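You operate a simulated robot arm through the tools that you are given. There is no shell and no other tool.

You run a simulated robot arm. Do the job below in one go: nothing can be reset, and whatever is moved stays where it is left.

Task
Test cell No. 26 and sort it into GOOD or RECHECK.
Fine: in the holder, red end to the red mark; multimeter on 20 V; GOOD is 3.2 V or more; holder switch off whenever a cell moves.

Only the result counts: the job must be done as asked and must still hold three seconds after the hand-in. Knocking over, shifting, dropping, spilling or breaking anything else fails it.

Robot
A 6-joint arm with a two-finger parallel gripper, fixed in place. Base frame: the origin is on the floor under the middle of its stand, x ahead of it, y to its left, z up; the work surface is at about z = 720. Units: mm, rad, N and s.
With the tool pointing down near the work surface it reaches from about 260 to 660 mm from the base axis. Its first joint turns from -1.152 to 1.152 rad. Payload 2.9 kg.
Tool frame: the origin (TCP) lies between the finger pads and is the grasp point; the fingertips stand 30 mm ahead of it; z points along the fingers, y is the line along which they close. Largest opening 110 mm; finger width 20, thickness 10; the body of the gripper, 48 by 112 mm, starts 55 mm behind the TCP.
Orientation is that of the tool frame in the base frame, as a unit quaternion [x, y, z, w]. With the fingers straight down and closing along the base's y, the tool's x points along the base's -x, its y along +y and its z along -z.

Tools
- The arm moves only by the tool nudge_tool. Its arguments are lists of equal length, an entry for each row: "dp": the shift along the tool's x, y, z in mm, a list of three; "turn": the turn, a rotation vector about the tool's x, y, z in rad, a list of three; "hand": the gripper command, from -1 (fully open) to 1 (shut), values between in proportion. In form: {"dp": [[dx, dy, dz], ...], "turn": [[wx, wy, wz], ...], "hand": [hand, ...]}. A call has 1 to 20 rows; each row is the pose to reach, as a shift and turn from the pose commanded when the call began, along the tool's axes at that moment. Each row takes 0.2 s and may step no farther than 50 mm and 0.15 rad from the row before; otherwise, or with a gripper value out of range, the whole call is refused. Where a pose cannot be reached the arm comes as near as it can. A force on the tool above 40 N (or 10 N above the force at the start of the call, whichever is more), or a blocked arm, ends the call early, and 0.2 s more pass. Each finger travels about 108 mm/s and halts on what it meets, pressing with about 39 N; the grip force reading is that of the motor and also rises with nothing between the fingers. The clock runs only during rows and for 0.2 s after the last one: add rows that repeat a pose to give the fingers time. The reply holds the time, the measured pose of the TCP, the force on the tool along the base axes, the opening and the grip force, in the units named above and with some noise, with the torque about the TCP (base axes, N m) and any sound that the robot's microphone picked up, and new pictures: "pictures" is both (left out), scene, wrist or none.
- Cameras (640 x 400 px; columns grow to the right, rows downward): "scene" is fixed at [68.4, 431.1, 1395.8]; the picture's right is [-0.83, -0.55, 0.00], its down [-0.29, 0.44, -0.85] and it looks along [0.47, -0.71, -0.53] (base axes); focal length 340 px, centre (320, 200). "wrist" rides on the gripper at [72, 17, -103] in the tool frame; the picture's right is [-0.23, 0.97, 0.00], its down [-0.76, -0.18, -0.62] and it looks along [-0.61, -0.14, 0.78] (tool axes); focal length 222 px, centre (320, 200). There is no depth. A picture from a camera that has moved, and an enlarged one, comes with that camera's place and axes in the base frame and with its lens. The place of the scene camera against the robot may be out by one fixed shift of up to 12 mm in any direction.
- close_up(camera, box): a new picture of the part [left, top, right, bottom] of that camera's present view, enlarged. It takes no simulated time.
- job_done(): hands the job in; it is judged then, once.

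Nothing tells you positions but the pictures and the camera data. Unless the task says otherwise, let go and move clear before handing in.

The tools are called after "Request:" as a command line: name --argument value ..., lists and objects as JSON in quotes. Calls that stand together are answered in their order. nudge_tool: Moves the arm, as the interface text tells. Its arguments: {"type":"object","properties":{"dp":{"type":"array"},"turn":{"type":"array"},"hand":{"type":"array"},"pictures":{"type":"string","enum":["both","scene","wrist","none"]}},"required":["dp","turn","hand"]} The other tools are called the same way: close_up (camera, box) takes an enlarged picture of a part of a camera's view; job_done () hands the job in.

At the start:

```text
clock: 0.0
tcp_pos: [422.9, 72.3, 1070.7]
orientation: [0.0, 1.0, -0.001, 0.0]
ft_force: [0.1, -0.7, -0.2]
wrist_torque: [0.02, 0.03, 0.03]
gripper_width: 109.9
finger_force: 0.0
```

scene: 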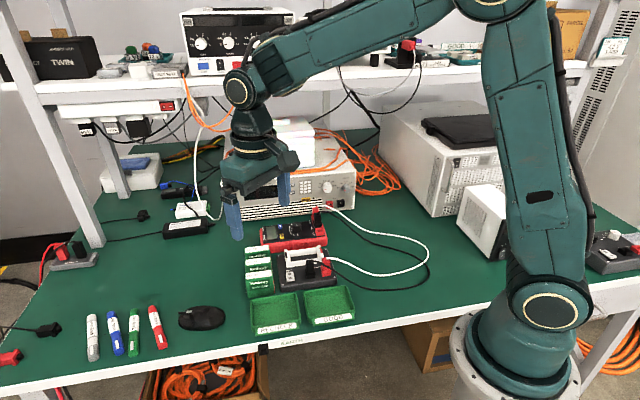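
wrist: 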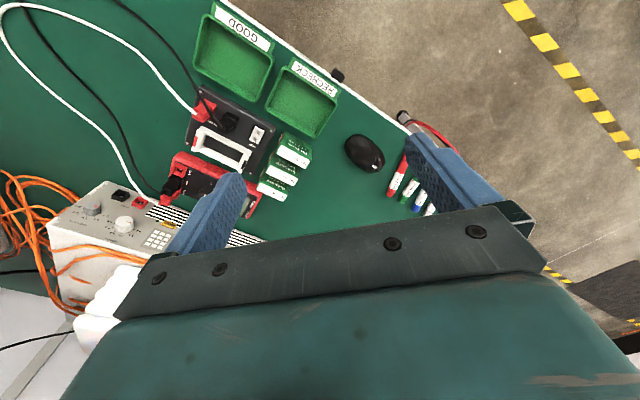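

I see a bench with a cell holder, a red multimeter, a few boxes (cells?) and two green bins. I take closer looks before moving anything.

Request:
close_up --camera "scene" --box '[230, 200, 370, 340]'

Request:
close_up --camera "wrist" --box '[140, 0, 360, 230]'

Request:
close_up --camera "scene" --box '[70, 280, 240, 370]'

```text
2.86 times, centred on (300, 270) of scene
camera zoom: at [68.4, 431.1, 1395.8], right [-0.83, -0.55, 0.0], down [-0.29, 0.44, -0.85], along [0.47, -0.71, -0.53], focal length 973 px, centre (377, 0)
```

zoom: 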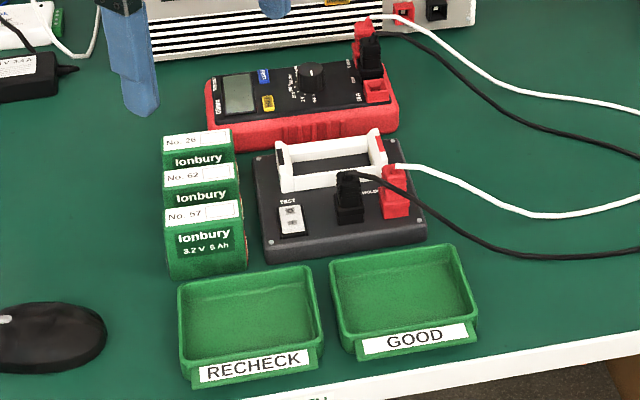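

```text
1.74 times, centred on (250, 115) of wrist
camera zoom: at [351.4, 89.2, 1172.4], right [0.23, 0.97, 0.0], down [0.76, -0.18, 0.62], along [0.61, -0.14, -0.78], focal length 386 px, centre (442, 348)
```

zoom: 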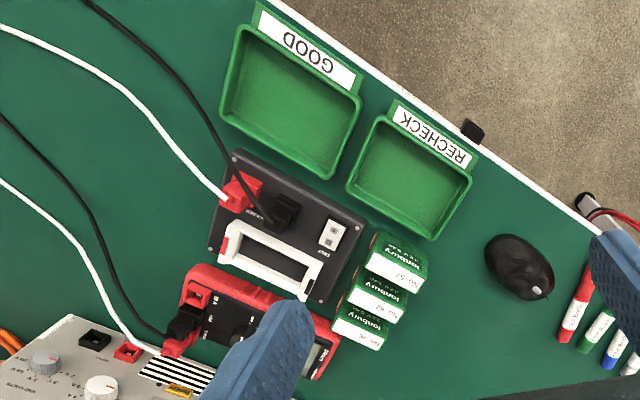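

```text
3.76 times, centred on (155, 325) of scene
camera zoom: at [68.4, 431.1, 1395.8], right [-0.83, -0.55, 0.0], down [-0.29, 0.44, -0.85], along [0.47, -0.71, -0.53], focal length 1282 px, centre (941, -271)
```

zoom: 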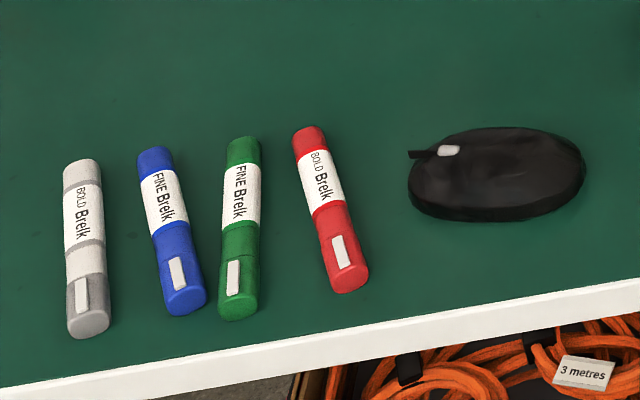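

The three cells stand left of the holder; I need to see their shape, the ends, the meter's dial and the switch more closely.

Request:
close_up --camera "scene" --box '[240, 240, 290, 300]'

Request:
close_up --camera "scene" --box '[255, 205, 335, 255]'

Request:
close_up --camera "scene" --box '[270, 235, 350, 295]'

Request:
close_up --camera "wrist" --box '[240, 120, 320, 210]'

Request:
close_up --camera "wrist" --box '[150, 80, 290, 200]'

```text
6.67 times, centred on (265, 270) of scene
camera zoom: at [68.4, 431.1, 1395.8], right [-0.83, -0.55, 0.0], down [-0.29, 0.44, -0.85], along [0.47, -0.71, -0.53], focal length 2270 px, centre (687, -267)
```

zoom: 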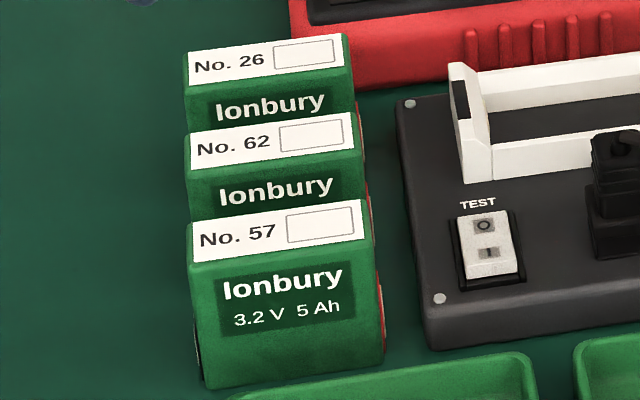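

```text
8.00 times, centred on (295, 230) of scene
camera zoom: at [68.4, 431.1, 1395.8], right [-0.83, -0.55, 0.0], down [-0.29, 0.44, -0.85], along [0.47, -0.71, -0.53], focal length 2724 px, centre (520, -40)
```

zoom: 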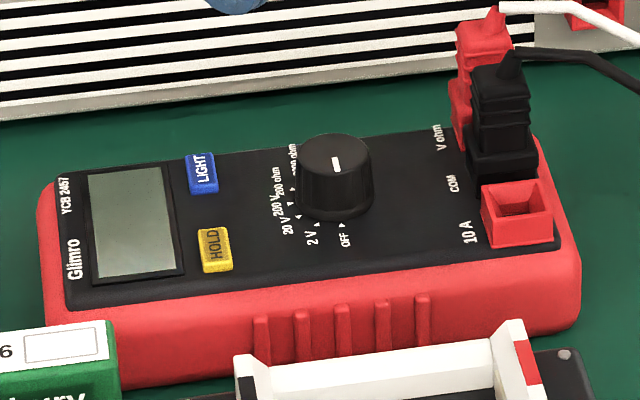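

```text
6.67 times, centred on (310, 265) of scene
camera zoom: at [68.4, 431.1, 1395.8], right [-0.83, -0.55, 0.0], down [-0.29, 0.44, -0.85], along [0.47, -0.71, -0.53], focal length 2270 px, centre (387, -233)
```

zoom: 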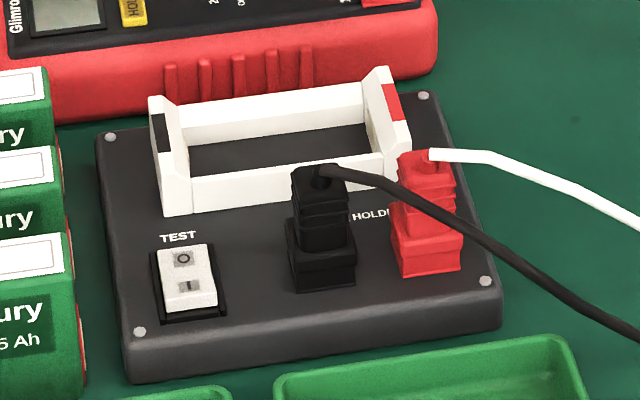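

```text
4.44 times, centred on (280, 165) of wrist
camera zoom: at [351.4, 89.2, 1172.4], right [0.23, 0.97, 0.0], down [0.76, -0.18, 0.62], along [0.61, -0.14, -0.78], focal length 987 px, centre (498, 356)
```

zoom: 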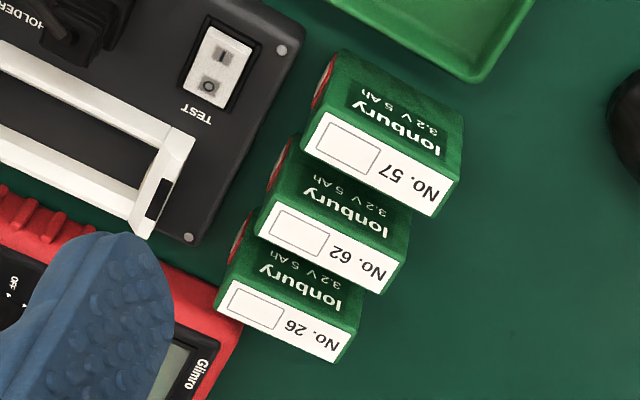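

```text
3.33 times, centred on (220, 140) of wrist
camera zoom: at [351.4, 89.2, 1172.4], right [0.23, 0.97, 0.0], down [0.76, -0.18, 0.62], along [0.61, -0.14, -0.78], focal length 740 px, centre (653, 400)
```

zoom: 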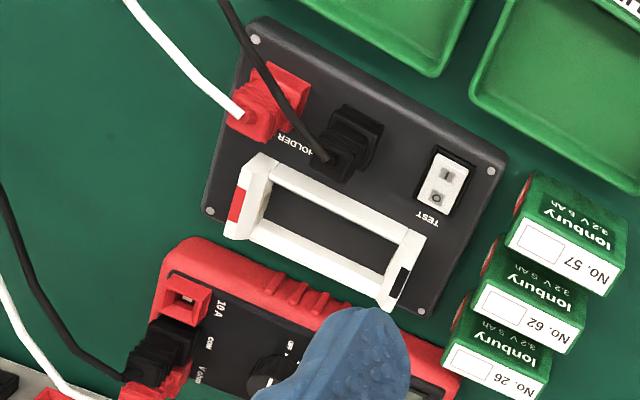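

The three cells are flat boxes standing upright, about 68 long, 20 thick and 65 tall. They are parallel to the holder, which is turned about 45° in the base frame. No. 26 is the farthest from the scene camera, near (600, -75). I turn the tool by -45° and go above the holder for a better view.

Request:
nudge_tool --dp '[[-16, -28, 20], [-32, -57, 40], [-48, -86, 60], [-64, -114, 80], [-80, -143, 100], [-97, -172, 120], [-97, -172, 120]]' --turn '[[0, 0, -0.131], [0, 0, -0.262], [0, 0, -0.393], [0, 0, -0.524], [0, 0, -0.655], [0, 0, -0.785], [0, 0, -0.785]]' --hand '[-1, -1, -1, -1, -1, -1, -1]'

```text
clock: 1.6
tcp_pos: [521.4, -100.0, 949.5]
orientation: [-0.383, 0.924, -0.001, 0.0]
ft_force: [-0.2, -0.1, -0.2]
wrist_torque: [-0.04, 0.02, 0.02]
gripper_width: 110.0
finger_force: 0.0
camera wrist: at [459.1, -139.6, 1052.3], right [-0.53, 0.85, 0.0], down [0.66, 0.41, 0.62], along [0.53, 0.33, -0.78], focal length 222 px, centre (320, 200)
```

scene: 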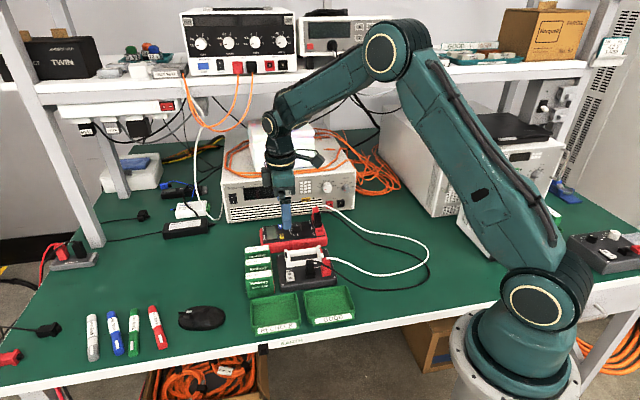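
wrist: 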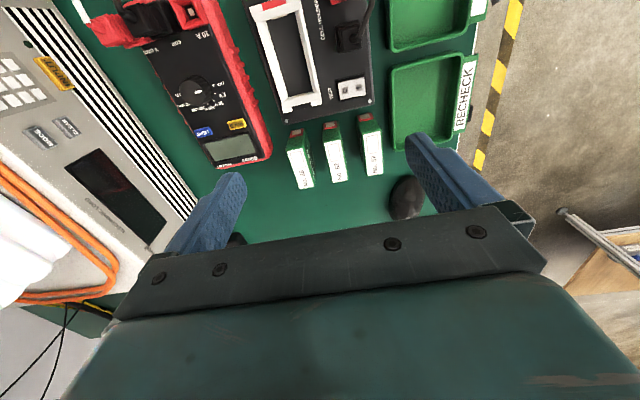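

The view is good: the meter, the holder and the cells are all in the upper part of the wrist picture. I enlarge it for measuring.

Request:
close_up --camera "wrist" --box '[240, 0, 400, 100]'

Request:
close_up --camera "wrist" --box '[140, 40, 300, 180]'

Request:
close_up --camera "wrist" --box '[270, 70, 400, 200]'

Request:
close_up --camera "wrist" --box '[360, 0, 520, 160]'

```text
4.00 times, centred on (320, 50) of wrist
camera zoom: at [459.1, -139.6, 1052.3], right [-0.53, 0.85, 0.0], down [0.66, 0.41, 0.62], along [0.53, 0.33, -0.78], focal length 888 px, centre (320, 800)
```

zoom: 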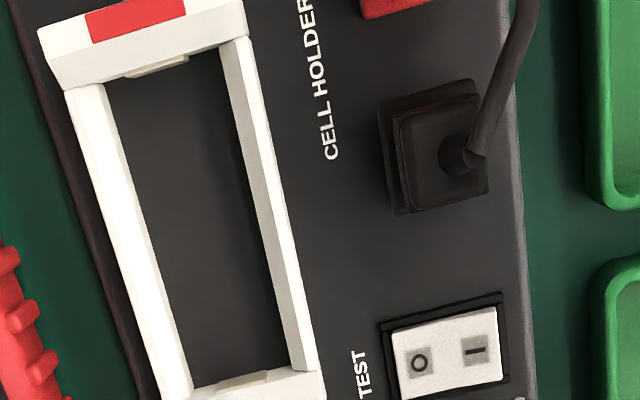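

```text
2.86 times, centred on (220, 110) of wrist
camera zoom: at [459.1, -139.6, 1052.3], right [-0.53, 0.85, 0.0], down [0.66, 0.41, 0.62], along [0.53, 0.33, -0.78], focal length 635 px, centre (606, 457)
```

zoom: 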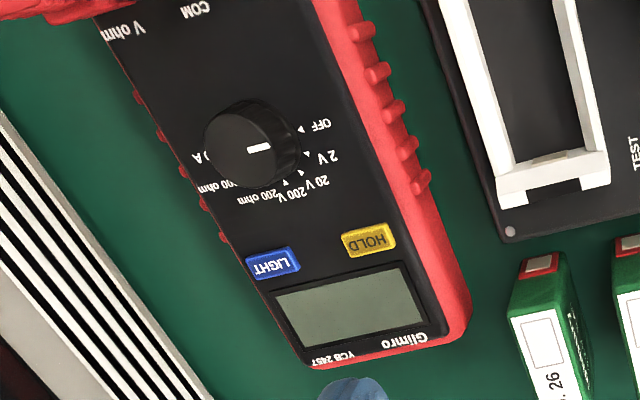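

```text
3.08 times, centred on (335, 135) of wrist
camera zoom: at [459.1, -139.6, 1052.3], right [-0.53, 0.85, 0.0], down [0.66, 0.41, 0.62], along [0.53, 0.33, -0.78], focal length 684 px, centre (274, 400)
```

zoom: 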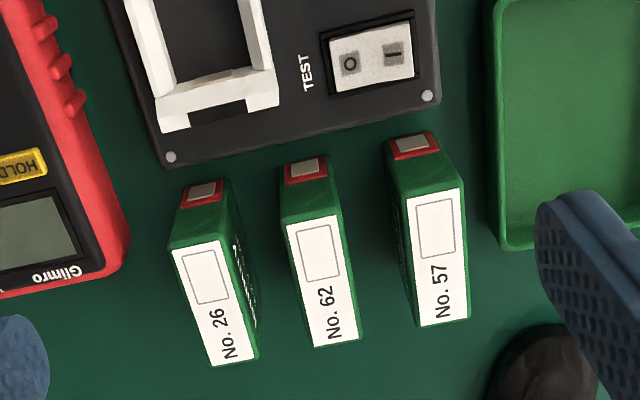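

```text
2.50 times, centred on (440, 80) of wrist
camera zoom: at [459.1, -139.6, 1052.3], right [-0.53, 0.85, 0.0], down [0.66, 0.41, 0.62], along [0.53, 0.33, -0.78], focal length 555 px, centre (20, 500)
```

zoom: 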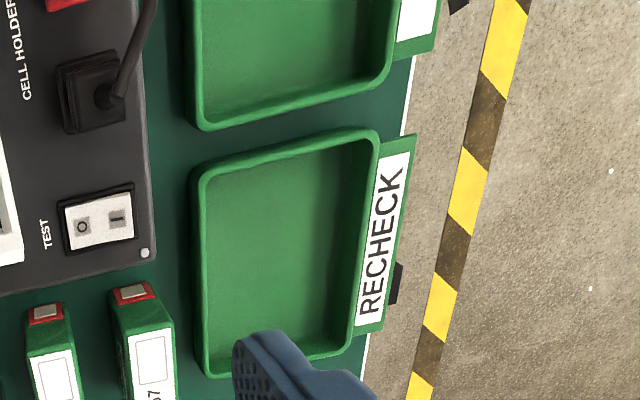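

I can read the meter: the knob appears to stand on OFF, and turning it clockwise leads to 2 V and then 20 V. I enlarge the dial, the switch and the cradle to measure them.

Request:
close_up --camera "wrist" --box '[180, 70, 240, 115]'

Request:
close_up --camera "scene" --box '[285, 218, 310, 238]'

Request:
close_up --camera "wrist" --box '[240, 70, 380, 130]'

Request:
close_up --camera "wrist" --box '[280, 120, 330, 195]'

```text
8.89 times, centred on (210, 92) of wrist
camera zoom: at [459.1, -139.6, 1052.3], right [-0.53, 0.85, 0.0], down [0.66, 0.41, 0.62], along [0.53, 0.33, -0.78], focal length 1974 px, centre (1298, 1156)
```

zoom: 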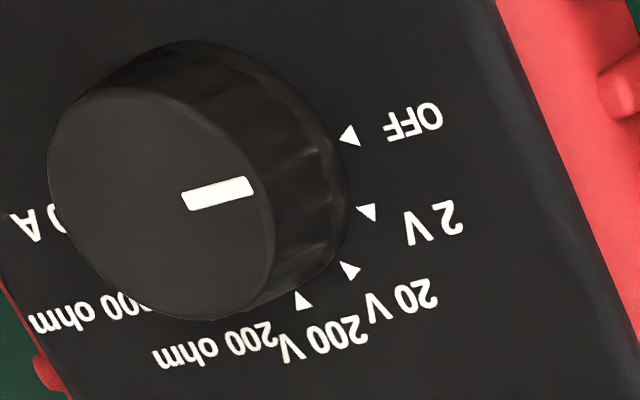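

```text
16.00 times, centred on (298, 228) of scene
camera zoom: at [68.4, 431.1, 1395.8], right [-0.83, -0.55, 0.0], down [-0.29, 0.44, -0.85], along [0.47, -0.71, -0.53], focal length 5448 px, centre (680, -248)
```

zoom: 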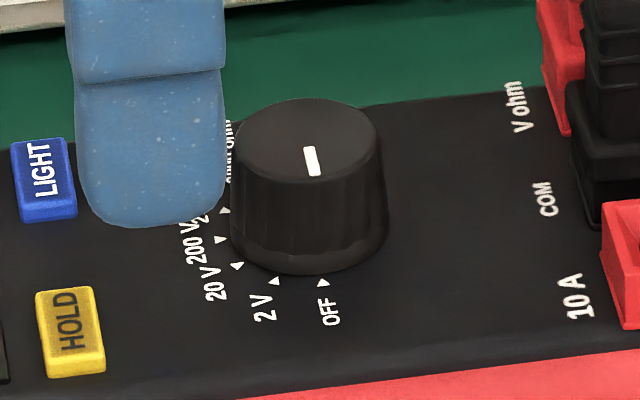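

```text
4.57 times, centred on (310, 100) of wrist
camera zoom: at [459.1, -139.6, 1052.3], right [-0.53, 0.85, 0.0], down [0.66, 0.41, 0.62], along [0.53, 0.33, -0.78], focal length 1015 px, centre (366, 657)
```

zoom: 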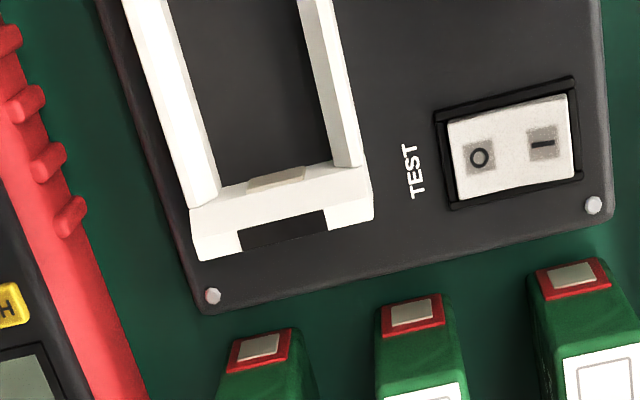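

```text
5.33 times, centred on (305, 158) of wrist
camera zoom: at [459.1, -139.6, 1052.3], right [-0.53, 0.85, 0.0], down [0.66, 0.41, 0.62], along [0.53, 0.33, -0.78], focal length 1185 px, centre (400, 427)
```

zoom: 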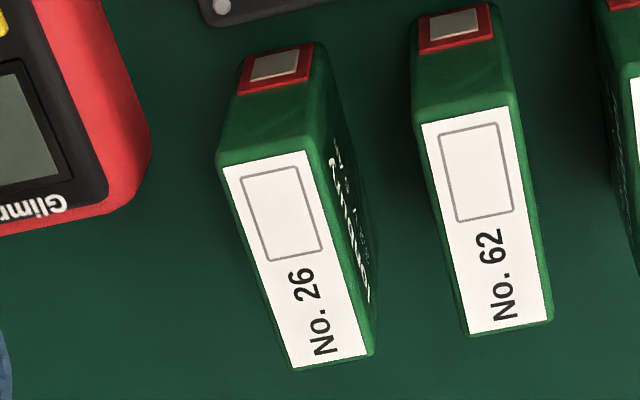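

No. 26 is centred near (608, -78) with its top at about z 785, and its red end already faces the red-mark side. The knob is near (585, -228) and points to OFF, and 20 V is 60° clockwise from there. I go to a second viewpoint to pin down heights and the cradle.

Request:
nudge_tool --dp '[[30, -2, 12.5], [60, -3.5, 25], [90, -5.3, 37.5], [120.2, -7.07, 50], [120.2, -7.07, 50]]' --turn '[[0, 0, 0], [0, 0, 0], [0, 0, 0], [0, 0, 0], [0, 0, 0]]' --hand '[-1, -1, -1, -1, -1]'

```text
clock: 2.8
tcp_pos: [439.6, -193.0, 900.6]
orientation: [-0.383, 0.924, 0.001, -0.001]
ft_force: [0.9, -0.1, 0.4]
wrist_torque: [-0.02, -0.01, 0.0]
gripper_width: 110.1
finger_force: 0.0
camera wrist: at [375.7, -231.7, 1002.0], right [-0.53, 0.85, 0.0], down [0.66, 0.41, 0.62], along [0.53, 0.33, -0.78], focal length 222 px, centre (320, 200)
```

scene: 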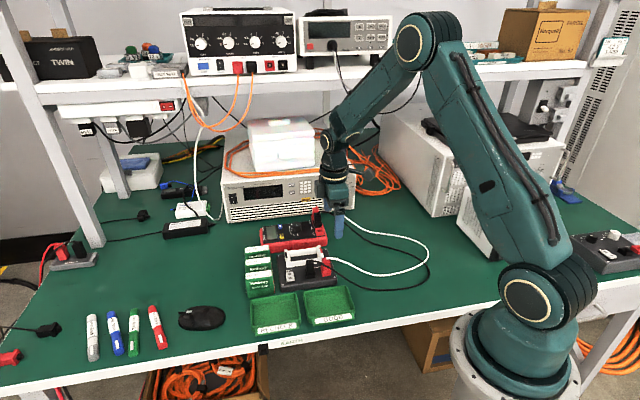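
wrist: 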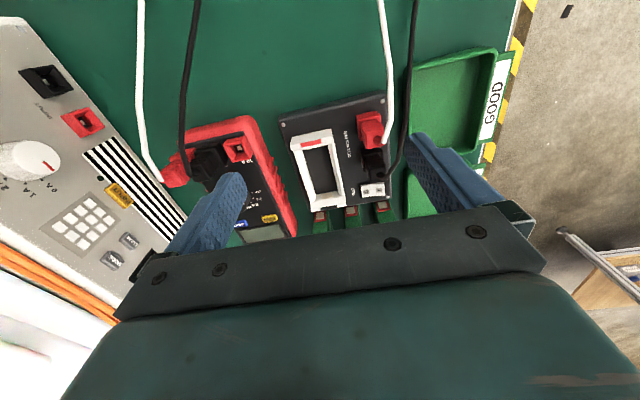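

From this view the whole cradle shows. I enlarge the holder, the meter and the plugs.

Request:
close_up --camera "wrist" --box '[275, 90, 400, 215]'

Request:
close_up --camera "wrist" --box '[280, 120, 350, 215]'

Request:
close_up --camera "wrist" --box '[180, 110, 300, 240]'

Request:
close_up --camera "wrist" --box '[340, 160, 400, 210]'

```text
3.20 times, centred on (338, 152) of wrist
camera zoom: at [375.7, -231.7, 1002.0], right [-0.53, 0.85, 0.0], down [0.66, 0.41, 0.62], along [0.53, 0.33, -0.78], focal length 711 px, centre (264, 352)
```

zoom: 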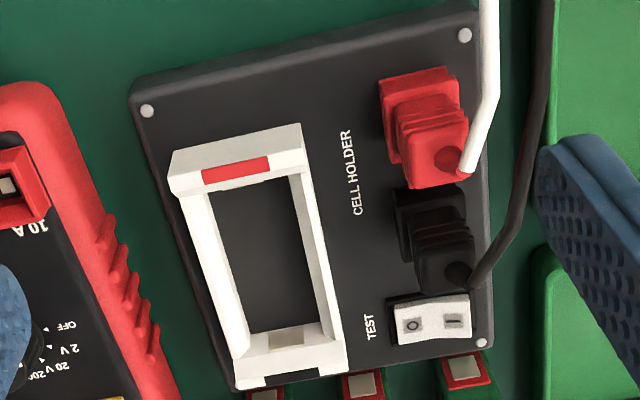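

```text
4.21 times, centred on (315, 168) of wrist
camera zoom: at [375.7, -231.7, 1002.0], right [-0.53, 0.85, 0.0], down [0.66, 0.41, 0.62], along [0.53, 0.33, -0.78], focal length 935 px, centre (341, 337)
```

zoom: 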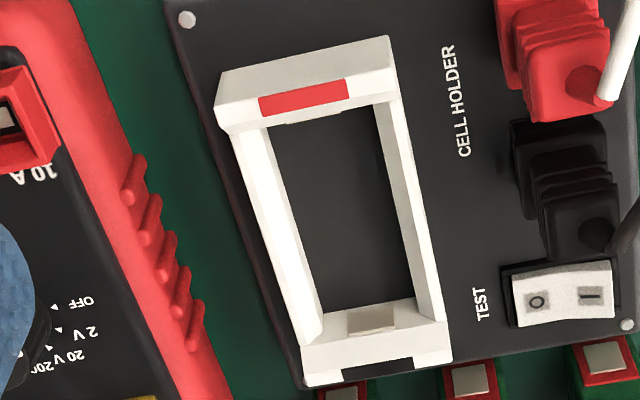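

```text
3.08 times, centred on (240, 175) of wrist
camera zoom: at [375.7, -231.7, 1002.0], right [-0.53, 0.85, 0.0], down [0.66, 0.41, 0.62], along [0.53, 0.33, -0.78], focal length 684 px, centre (566, 277)
```

zoom: 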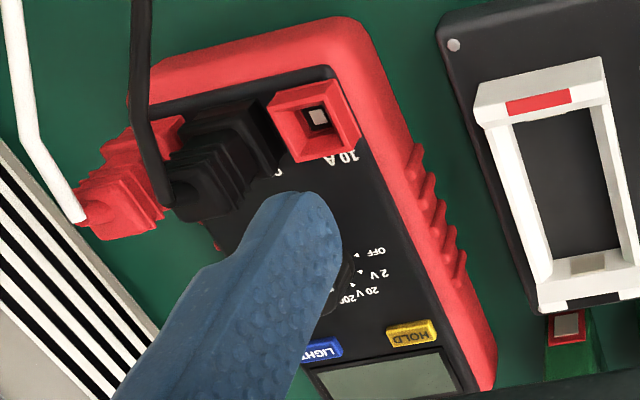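

```text
8.00 times, centred on (370, 185) of wrist
camera zoom: at [375.7, -231.7, 1002.0], right [-0.53, 0.85, 0.0], down [0.66, 0.41, 0.62], along [0.53, 0.33, -0.78], focal length 1777 px, centre (-80, 320)
```

zoom: 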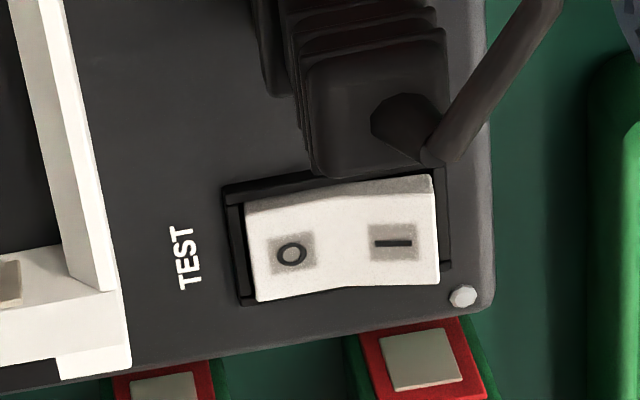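

The rocker seems to be down on its O side, so the holder should be off. I look closer at the black end of the cradle and the red end for exact edges.

Request:
close_up --camera "wrist" --box '[300, 180, 360, 220]'

Request:
close_up --camera "wrist" --box '[280, 120, 350, 165]'

Request:
close_up --camera "scene" --box '[282, 240, 332, 280]'

```text
10.00 times, centred on (330, 200) of wrist
camera zoom: at [375.7, -231.7, 1002.0], right [-0.53, 0.85, 0.0], down [0.66, 0.41, 0.62], along [0.53, 0.33, -0.78], focal length 2221 px, centre (220, 200)
```

zoom: 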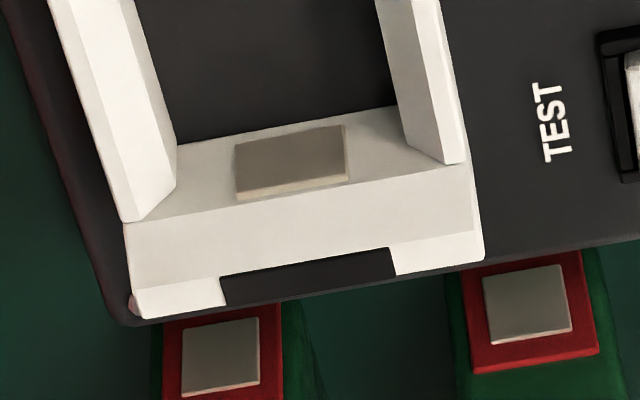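

```text
8.89 times, centred on (315, 142) of wrist
camera zoom: at [375.7, -231.7, 1002.0], right [-0.53, 0.85, 0.0], down [0.66, 0.41, 0.62], along [0.53, 0.33, -0.78], focal length 1974 px, centre (364, 711)
```

zoom: 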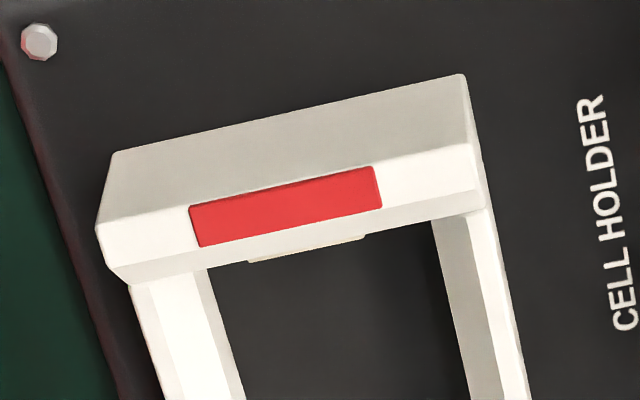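

```text
10.00 times, centred on (307, 260) of scene
camera zoom: at [68.4, 431.1, 1395.8], right [-0.83, -0.55, 0.0], down [-0.29, 0.44, -0.85], along [0.47, -0.71, -0.53], focal length 3405 px, centre (450, -400)
```

zoom: 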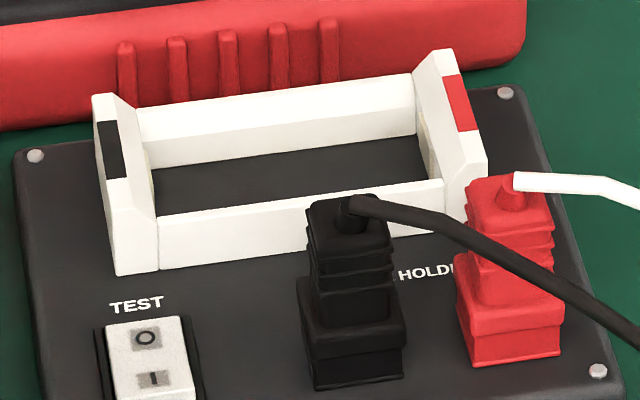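

Holder top is at z≈745, cradle centre about (505, -151) with flared ends, meter top at z≈766.5 and knob axis about (584.6, -228.4). I hold still for a moment to judge the noise in the pose reading.

Request:
nudge_tool --dp '[[0, 0, 0], [0, 0, 0]]' --turn '[[0, 0, 0], [0, 0, 0]]' --hand '[-1, -1]' --pictures "wrist"

```text
clock: 3.4
tcp_pos: [439.0, -192.5, 900.2]
orientation: [-0.383, 0.924, 0.0, 0.0]
ft_force: [-0.3, -0.9, -0.5]
wrist_torque: [-0.01, 0.01, 0.01]
gripper_width: 110.2
finger_force: 0.1
camera wrist: at [375.9, -231.4, 1002.1], right [-0.53, 0.85, 0.0], down [0.66, 0.41, 0.62], along [0.53, 0.33, -0.78], focal length 222 px, centre (320, 200)
```

wrist: 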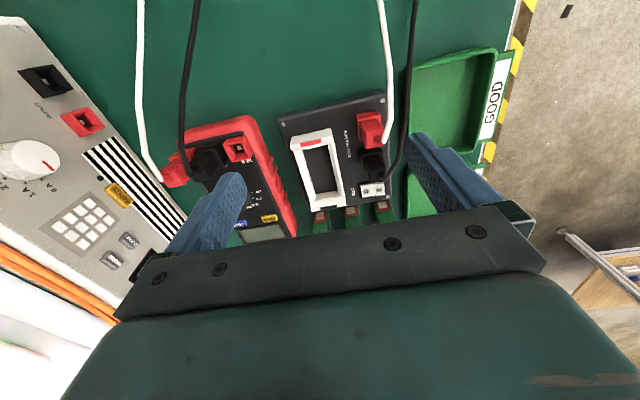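

The pose settles to within about half a millimetre, with a small steady offset from the command that I will correct for. Next I go above the meter knob, turning the tool to -75° so that the 60° turn stays clear of the plugs.

Request:
nudge_tool --dp '[[-15.5, -25.7, 4], [-31, -51.4, 10], [-46.6, -77.1, 16], [-62.2, -102.8, 23], [-77.7, -128.5, 29], [-77.7, -128.5, 29], [-77.7, -128.5, 29]]' --turn '[[0, 0, -0.105], [0, 0, -0.21], [0, 0, -0.314], [0, 0, -0.419], [0, 0, -0.5236], [0, 0, -0.5236], [0, 0, -0.5236]]' --hand '[-0.5, -0.2, 0.05, 0.05, 0.05, 0.05, 0.05]'

```text
clock: 5.0
tcp_pos: [584.6, -224.9, 870.7]
orientation: [-0.608, 0.794, 0.0, 0.0]
ft_force: [0.0, 0.3, -0.7]
wrist_torque: [-0.02, 0.01, -0.04]
gripper_width: 52.1
finger_force: 0.1
camera wrist: at [549.6, -291.1, 972.5], right [-0.88, 0.47, 0.0], down [0.37, 0.69, 0.62], along [0.29, 0.55, -0.78], focal length 222 px, centre (320, 200)
```

scene: 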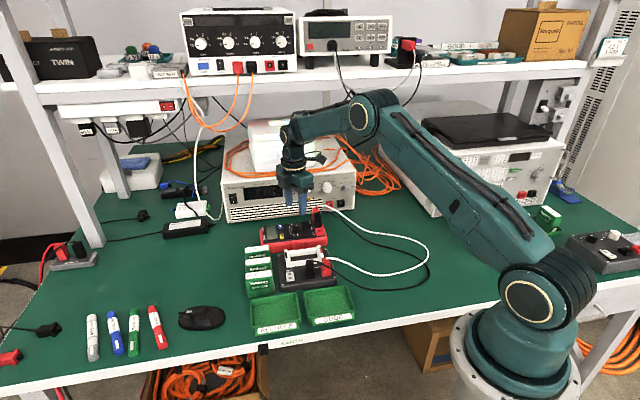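
wrist: 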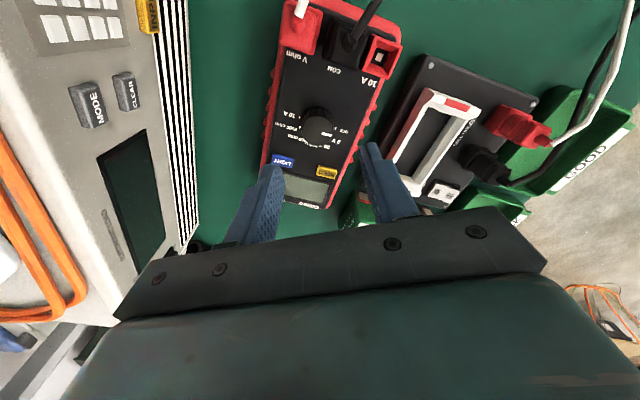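

I am above the meter; the knob shows in the wrist view. I enlarge it to re-measure its axis, and look at the other green box that came into sight at the right.

Request:
close_up --camera "wrist" --box '[270, 85, 370, 165]'

Request:
close_up --camera "scene" --box '[520, 190, 600, 240]'

Request:
close_up --camera "wrist" --box '[260, 0, 420, 100]'

```text
5.00 times, centred on (320, 125) of wrist
camera zoom: at [549.6, -291.1, 972.5], right [-0.88, 0.47, 0.0], down [0.37, 0.69, 0.62], along [0.29, 0.55, -0.78], focal length 1111 px, centre (320, 575)
```

zoom: 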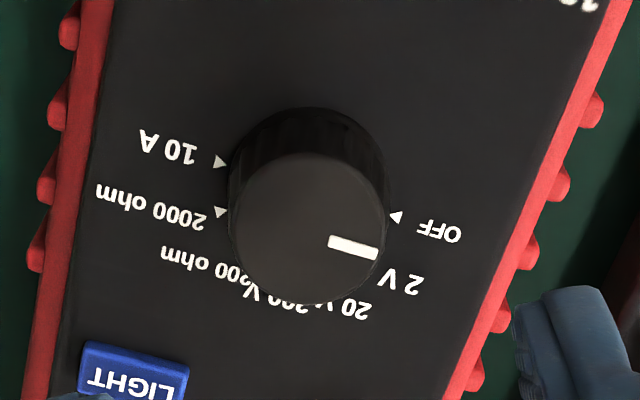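

```text
8.00 times, centred on (560, 215) of scene
camera zoom: at [68.4, 431.1, 1395.8], right [-0.83, -0.55, 0.0], down [-0.29, 0.44, -0.85], along [0.47, -0.71, -0.53], focal length 2724 px, centre (-1600, 80)
```

zoom: 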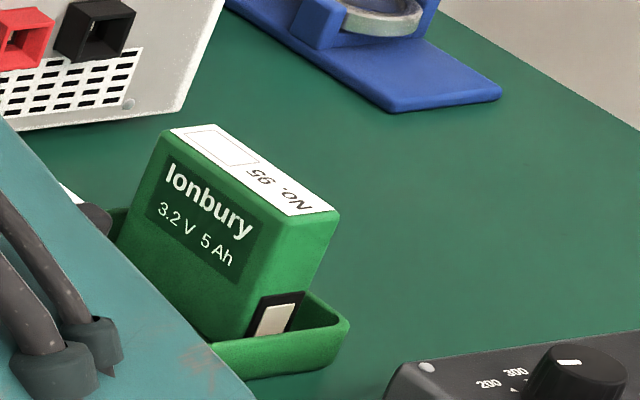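

```text
4.00 times, centred on (340, 50) of wrist
camera zoom: at [549.6, -291.1, 972.5], right [-0.88, 0.47, 0.0], down [0.37, 0.69, 0.62], along [0.29, 0.55, -0.78], focal length 888 px, centre (240, 800)
```

zoom: 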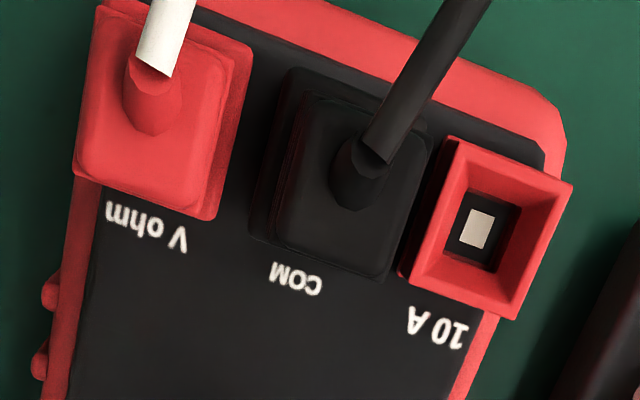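

The new view gives the knob axis at about (585.3, -228.3), which agrees with before. I lower to just above the knob with a small correction and check.

Request:
nudge_tool --dp '[[2.05, -1.22, 22], [2.05, -1.22, 44], [2.05, -1.22, 44], [2.05, -1.22, 44]]' --turn '[[0, 0, 0], [0, 0, 0], [0, 0, 0], [0, 0, 0]]' --hand '[0.05, 0.05, 0.05, 0.05]'

```text
clock: 6.0
tcp_pos: [586.0, -225.9, 826.0]
orientation: [-0.609, 0.793, 0.0, 0.0]
ft_force: [-1.0, -0.8, 0.3]
wrist_torque: [0.01, 0.01, 0.0]
gripper_width: 52.3
finger_force: 0.0
camera wrist: at [551.6, -291.5, 928.3], right [-0.88, 0.47, 0.0], down [0.37, 0.69, 0.62], along [0.29, 0.55, -0.78], focal length 222 px, centre (320, 200)
```

scene: 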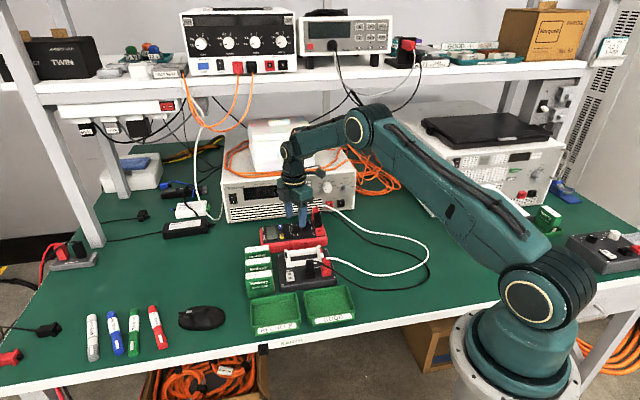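
wrist: 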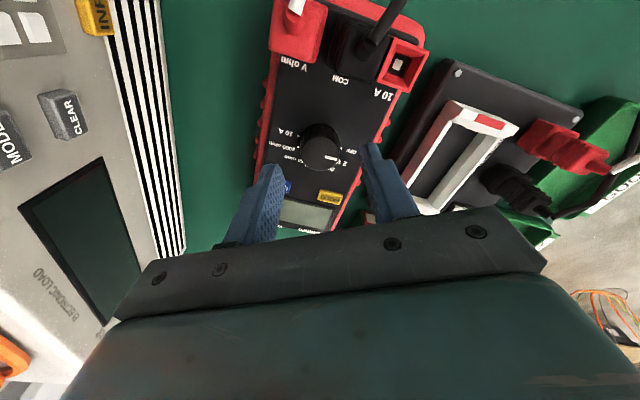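

Request:
close_up --camera "wrist" --box '[270, 95, 370, 195]'

```text
4.00 times, centred on (320, 145) of wrist
camera zoom: at [551.6, -291.5, 928.3], right [-0.88, 0.47, 0.0], down [0.37, 0.69, 0.62], along [0.29, 0.55, -0.78], focal length 888 px, centre (320, 420)
```

zoom: 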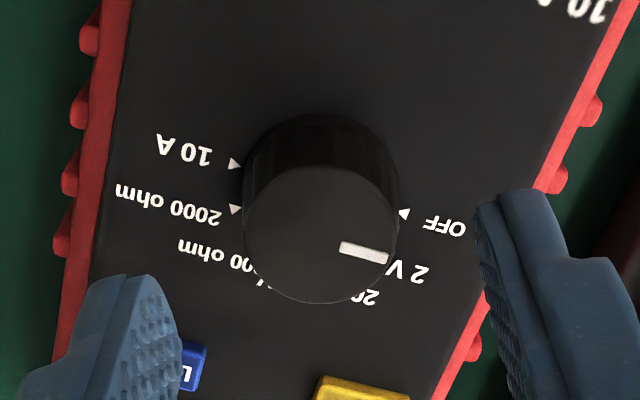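

The knob axis is confirmed at (585.6, -228.2) and the tool is about 2 mm off, mainly along its own x. I lower onto the knob with that correction, fingers still open.

Request:
nudge_tool --dp '[[2.0, 0.5, 8], [2.0, 0.5, 16], [2.0, 0.5, 25], [2.0, 0.5, 25], [2.0, 0.5, 25]]' --turn '[[0, 0, 0], [0, 0, 0], [0, 0, 0], [0, 0, 0], [0, 0, 0]]' --hand '[0.05, 0.05, 0.05, 0.05, 0.05]' --pictures "wrist"

Request:
close_up --camera "wrist" --box '[260, 110, 380, 230]'

Request:
close_up --camera "scene" --box '[260, 180, 330, 250]'

```text
clock: 7.2
tcp_pos: [585.7, -228.9, 802.6]
orientation: [-0.608, 0.794, 0.0, 0.001]
ft_force: [0.1, 0.2, -0.6]
wrist_torque: [0.01, -0.01, 0.01]
gripper_width: 52.1
finger_force: 0.0
camera wrist: at [550.9, -294.0, 904.0], right [-0.88, 0.47, 0.0], down [0.37, 0.69, 0.62], along [0.29, 0.55, -0.78], focal length 222 px, centre (320, 200)
```

wrist: 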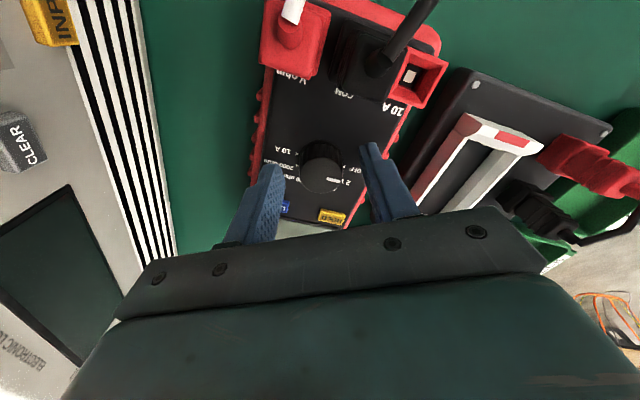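

```text
3.33 times, centred on (320, 170) of wrist
camera zoom: at [550.9, -294.0, 904.0], right [-0.88, 0.47, 0.0], down [0.37, 0.69, 0.62], along [0.29, 0.55, -0.78], focal length 740 px, centre (320, 300)
```

zoom: 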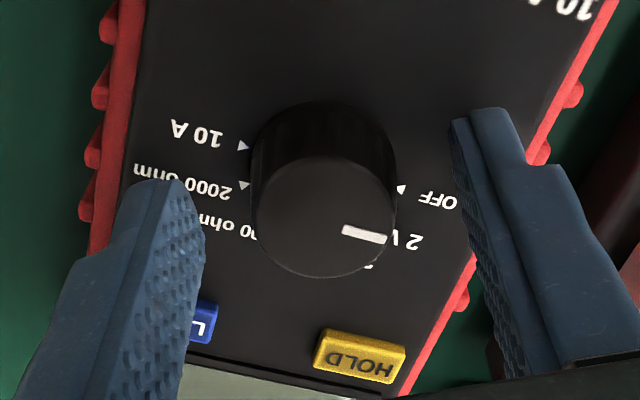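

```text
5.71 times, centred on (295, 215) of scene
camera zoom: at [68.4, 431.1, 1395.8], right [-0.83, -0.55, 0.0], down [-0.29, 0.44, -0.85], along [0.47, -0.71, -0.53], focal length 1946 px, centre (463, 114)
```

zoom: 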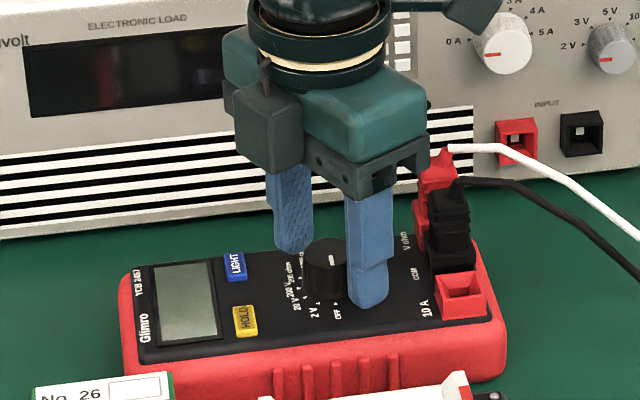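

The fingers straddle the knob symmetrically, with the tool within 1 mm of its axis and the tips about 4 mm above the meter face. I close on it.

Request:
nudge_tool --dp '[[-0.4, 0.4, 0], [-0.4, 0.4, 0], [-0.4, 0.4, 0], [-0.4, 0.4, 0]]' --turn '[[0, 0, 0], [0, 0, 0], [0, 0, 0], [0, 0, 0]]' --hand '[0.05, 0.3, 1, 1]' --pictures "wrist"

Request:
close_up --camera "wrist" --box '[260, 110, 380, 230]'

```text
clock: 8.2
tcp_pos: [585.4, -227.9, 801.7]
orientation: [-0.609, 0.793, 0.0, 0.001]
ft_force: [-3.4, 0.3, 1.3]
wrist_torque: [0.04, 0.14, -0.01]
gripper_width: 27.3
finger_force: 38.9
camera wrist: at [550.7, -293.7, 903.9], right [-0.88, 0.47, 0.0], down [0.37, 0.69, 0.62], along [0.29, 0.55, -0.78], focal length 222 px, centre (320, 200)
```

wrist: 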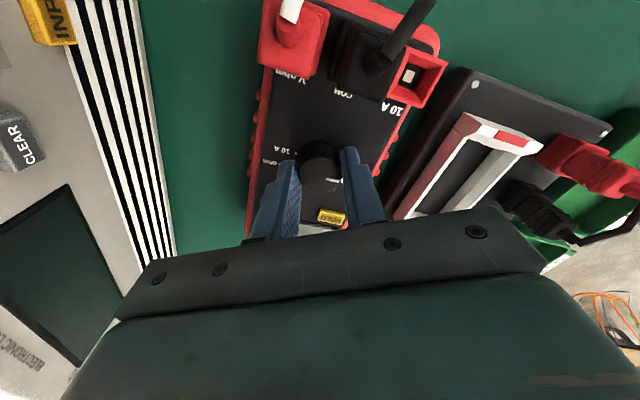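

```text
3.33 times, centred on (320, 170) of wrist
camera zoom: at [550.7, -293.7, 903.9], right [-0.88, 0.47, 0.0], down [0.37, 0.69, 0.62], along [0.29, 0.55, -0.78], focal length 740 px, centre (320, 300)
```

zoom: 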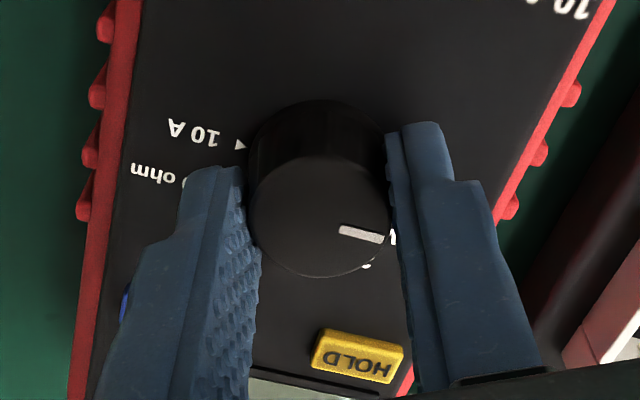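

The knob is gripped (27.3 mm, hardly any side force). I turn it 60° clockwise, which is positive about the tool's z axis.

Request:
nudge_tool --dp '[[-0.2, 0, 0], [-0.2, 0, 0], [-0.2, 0, 0], [-0.2, 0, 0], [-0.2, 0, 0], [-0.2, 0, 0], [-0.2, 0, 0], [-0.2, 0, 0], [-0.2, 0, 0], [-0.2, 0, 0]]' --turn '[[0, 0, 0.131], [0, 0, 0.262], [0, 0, 0.393], [0, 0, 0.524], [0, 0, 0.654], [0, 0, 0.785], [0, 0, 0.916], [0, 0, 1.047], [0, 0, 1.047], [0, 0, 1.047]]' --hand '[1, 1, 1, 1, 1, 1, 1, 1, 1, 1]'

Request:
close_up --camera "wrist" --box '[220, 110, 400, 260]'

Request:
close_up --camera "scene" --box '[255, 205, 325, 250]'

```text
clock: 10.4
tcp_pos: [586.2, -228.8, 801.2]
orientation: [-0.131, 0.991, 0.0, -0.001]
ft_force: [-5.9, 8.7, 5.3]
wrist_torque: [0.29, 0.16, 0.03]
gripper_width: 27.3
finger_force: 39.2
camera wrist: at [511.2, -230.4, 903.9], right [-0.03, 1.0, 0.0], down [0.78, 0.03, 0.62], along [0.62, 0.02, -0.78], focal length 222 px, centre (320, 200)
```

scene: 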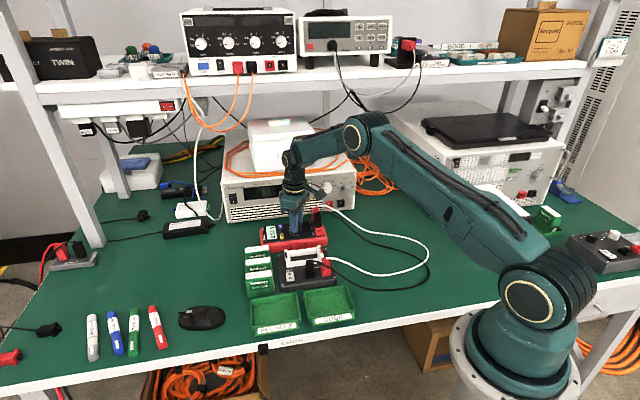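
wrist: 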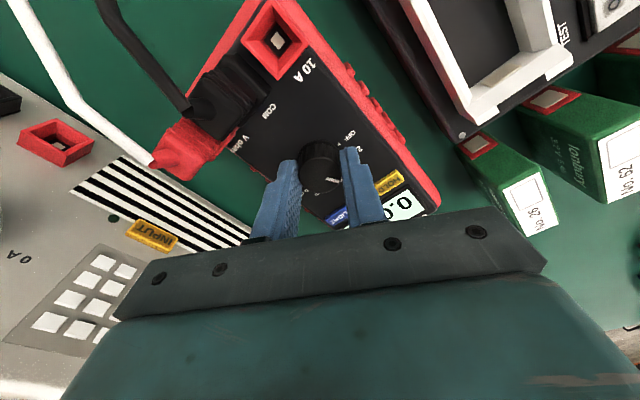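

```text
2.67 times, centred on (310, 185) of wrist
camera zoom: at [511.2, -230.4, 903.9], right [-0.03, 1.0, 0.0], down [0.78, 0.03, 0.62], along [0.62, 0.02, -0.78], focal length 592 px, centre (347, 240)
```

zoom: 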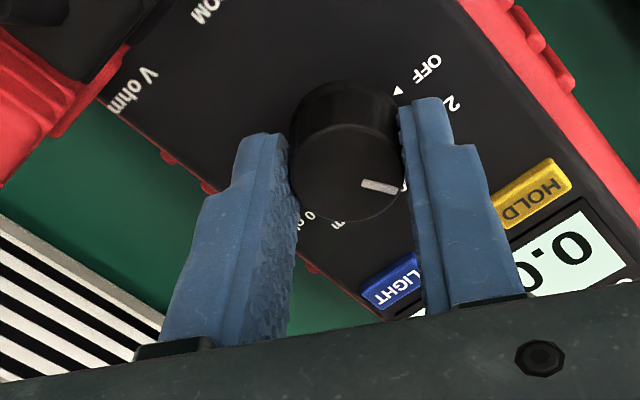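

```text
8.89 times, centred on (290, 228) of scene
camera zoom: at [68.1, 431.4, 1395.7], right [-0.83, -0.55, 0.0], down [-0.29, 0.44, -0.85], along [0.47, -0.71, -0.53], focal length 3027 px, centre (587, -44)
```

zoom: 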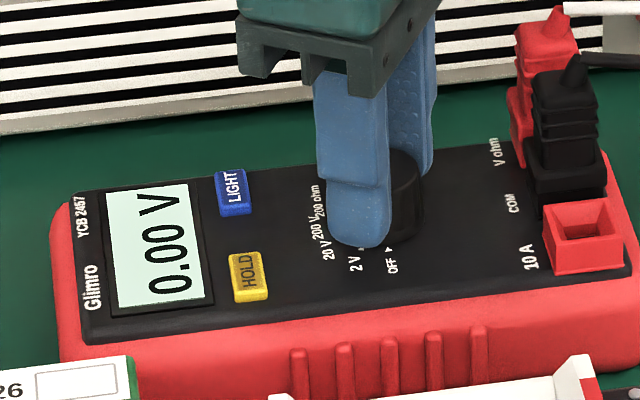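

The meter now shows 0.00 V, which should be the 20 V range. I open, rise straight up and check the pointer.

Request:
nudge_tool --dp '[[0, 0, 0], [0, 0, 0], [0, 0, 0], [0, 0, -15], [0, 0, -40], [0, 0, -70], [0, 0, -70]]' --turn '[[0, 0, 0], [0, 0, 0], [0, 0, 0], [0, 0, 0], [0, 0, 0], [0, 0, 0], [0, 0, 0]]' --hand '[0.3, 0.05, 0.05, 0.05, 0.05, 0.05, 0.05]'

Request:
close_up --camera "scene" --box '[255, 205, 335, 255]'

Request:
close_up --camera "wrist" --box '[240, 60, 400, 200]'

```text
clock: 12.0
tcp_pos: [586.6, -231.0, 869.2]
orientation: [-0.131, 0.991, 0.0, 0.001]
ft_force: [-0.1, 0.0, 0.4]
wrist_torque: [-0.01, -0.02, 0.03]
gripper_width: 52.3
finger_force: 0.1
camera wrist: at [513.4, -233.6, 972.8], right [-0.03, 1.0, 0.0], down [0.78, 0.03, 0.62], along [0.62, 0.02, -0.78], focal length 222 px, centre (320, 200)
```

scene: 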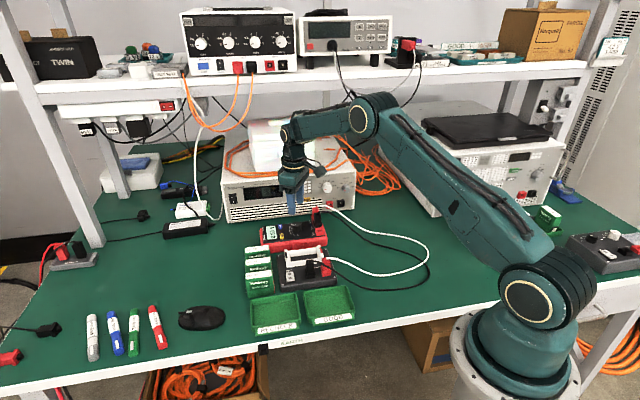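
wrist: 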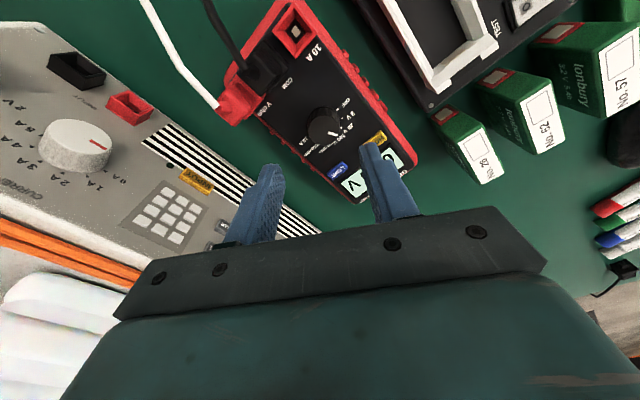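

```text
8.00 times, centred on (295, 230) of scene
camera zoom: at [68.3, 431.1, 1395.8], right [-0.83, -0.55, 0.0], down [-0.29, 0.44, -0.85], along [0.47, -0.71, -0.53], focal length 2724 px, centre (520, -40)
```

zoom: 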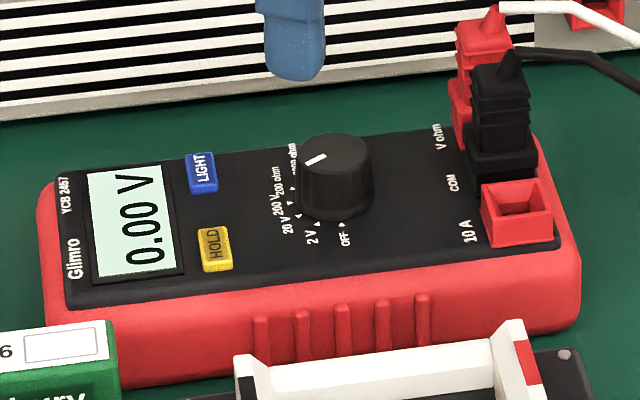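

```text
2.86 times, centred on (320, 130) of wrist
camera zoom: at [513.4, -233.6, 972.8], right [-0.03, 1.0, 0.0], down [0.78, 0.03, 0.62], along [0.62, 0.02, -0.78], focal length 635 px, centre (320, 400)
```

zoom: 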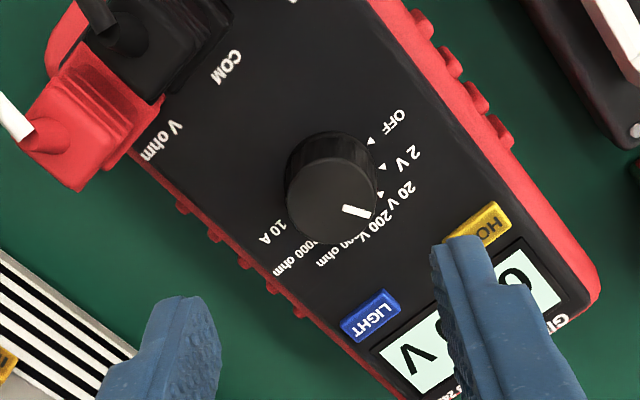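

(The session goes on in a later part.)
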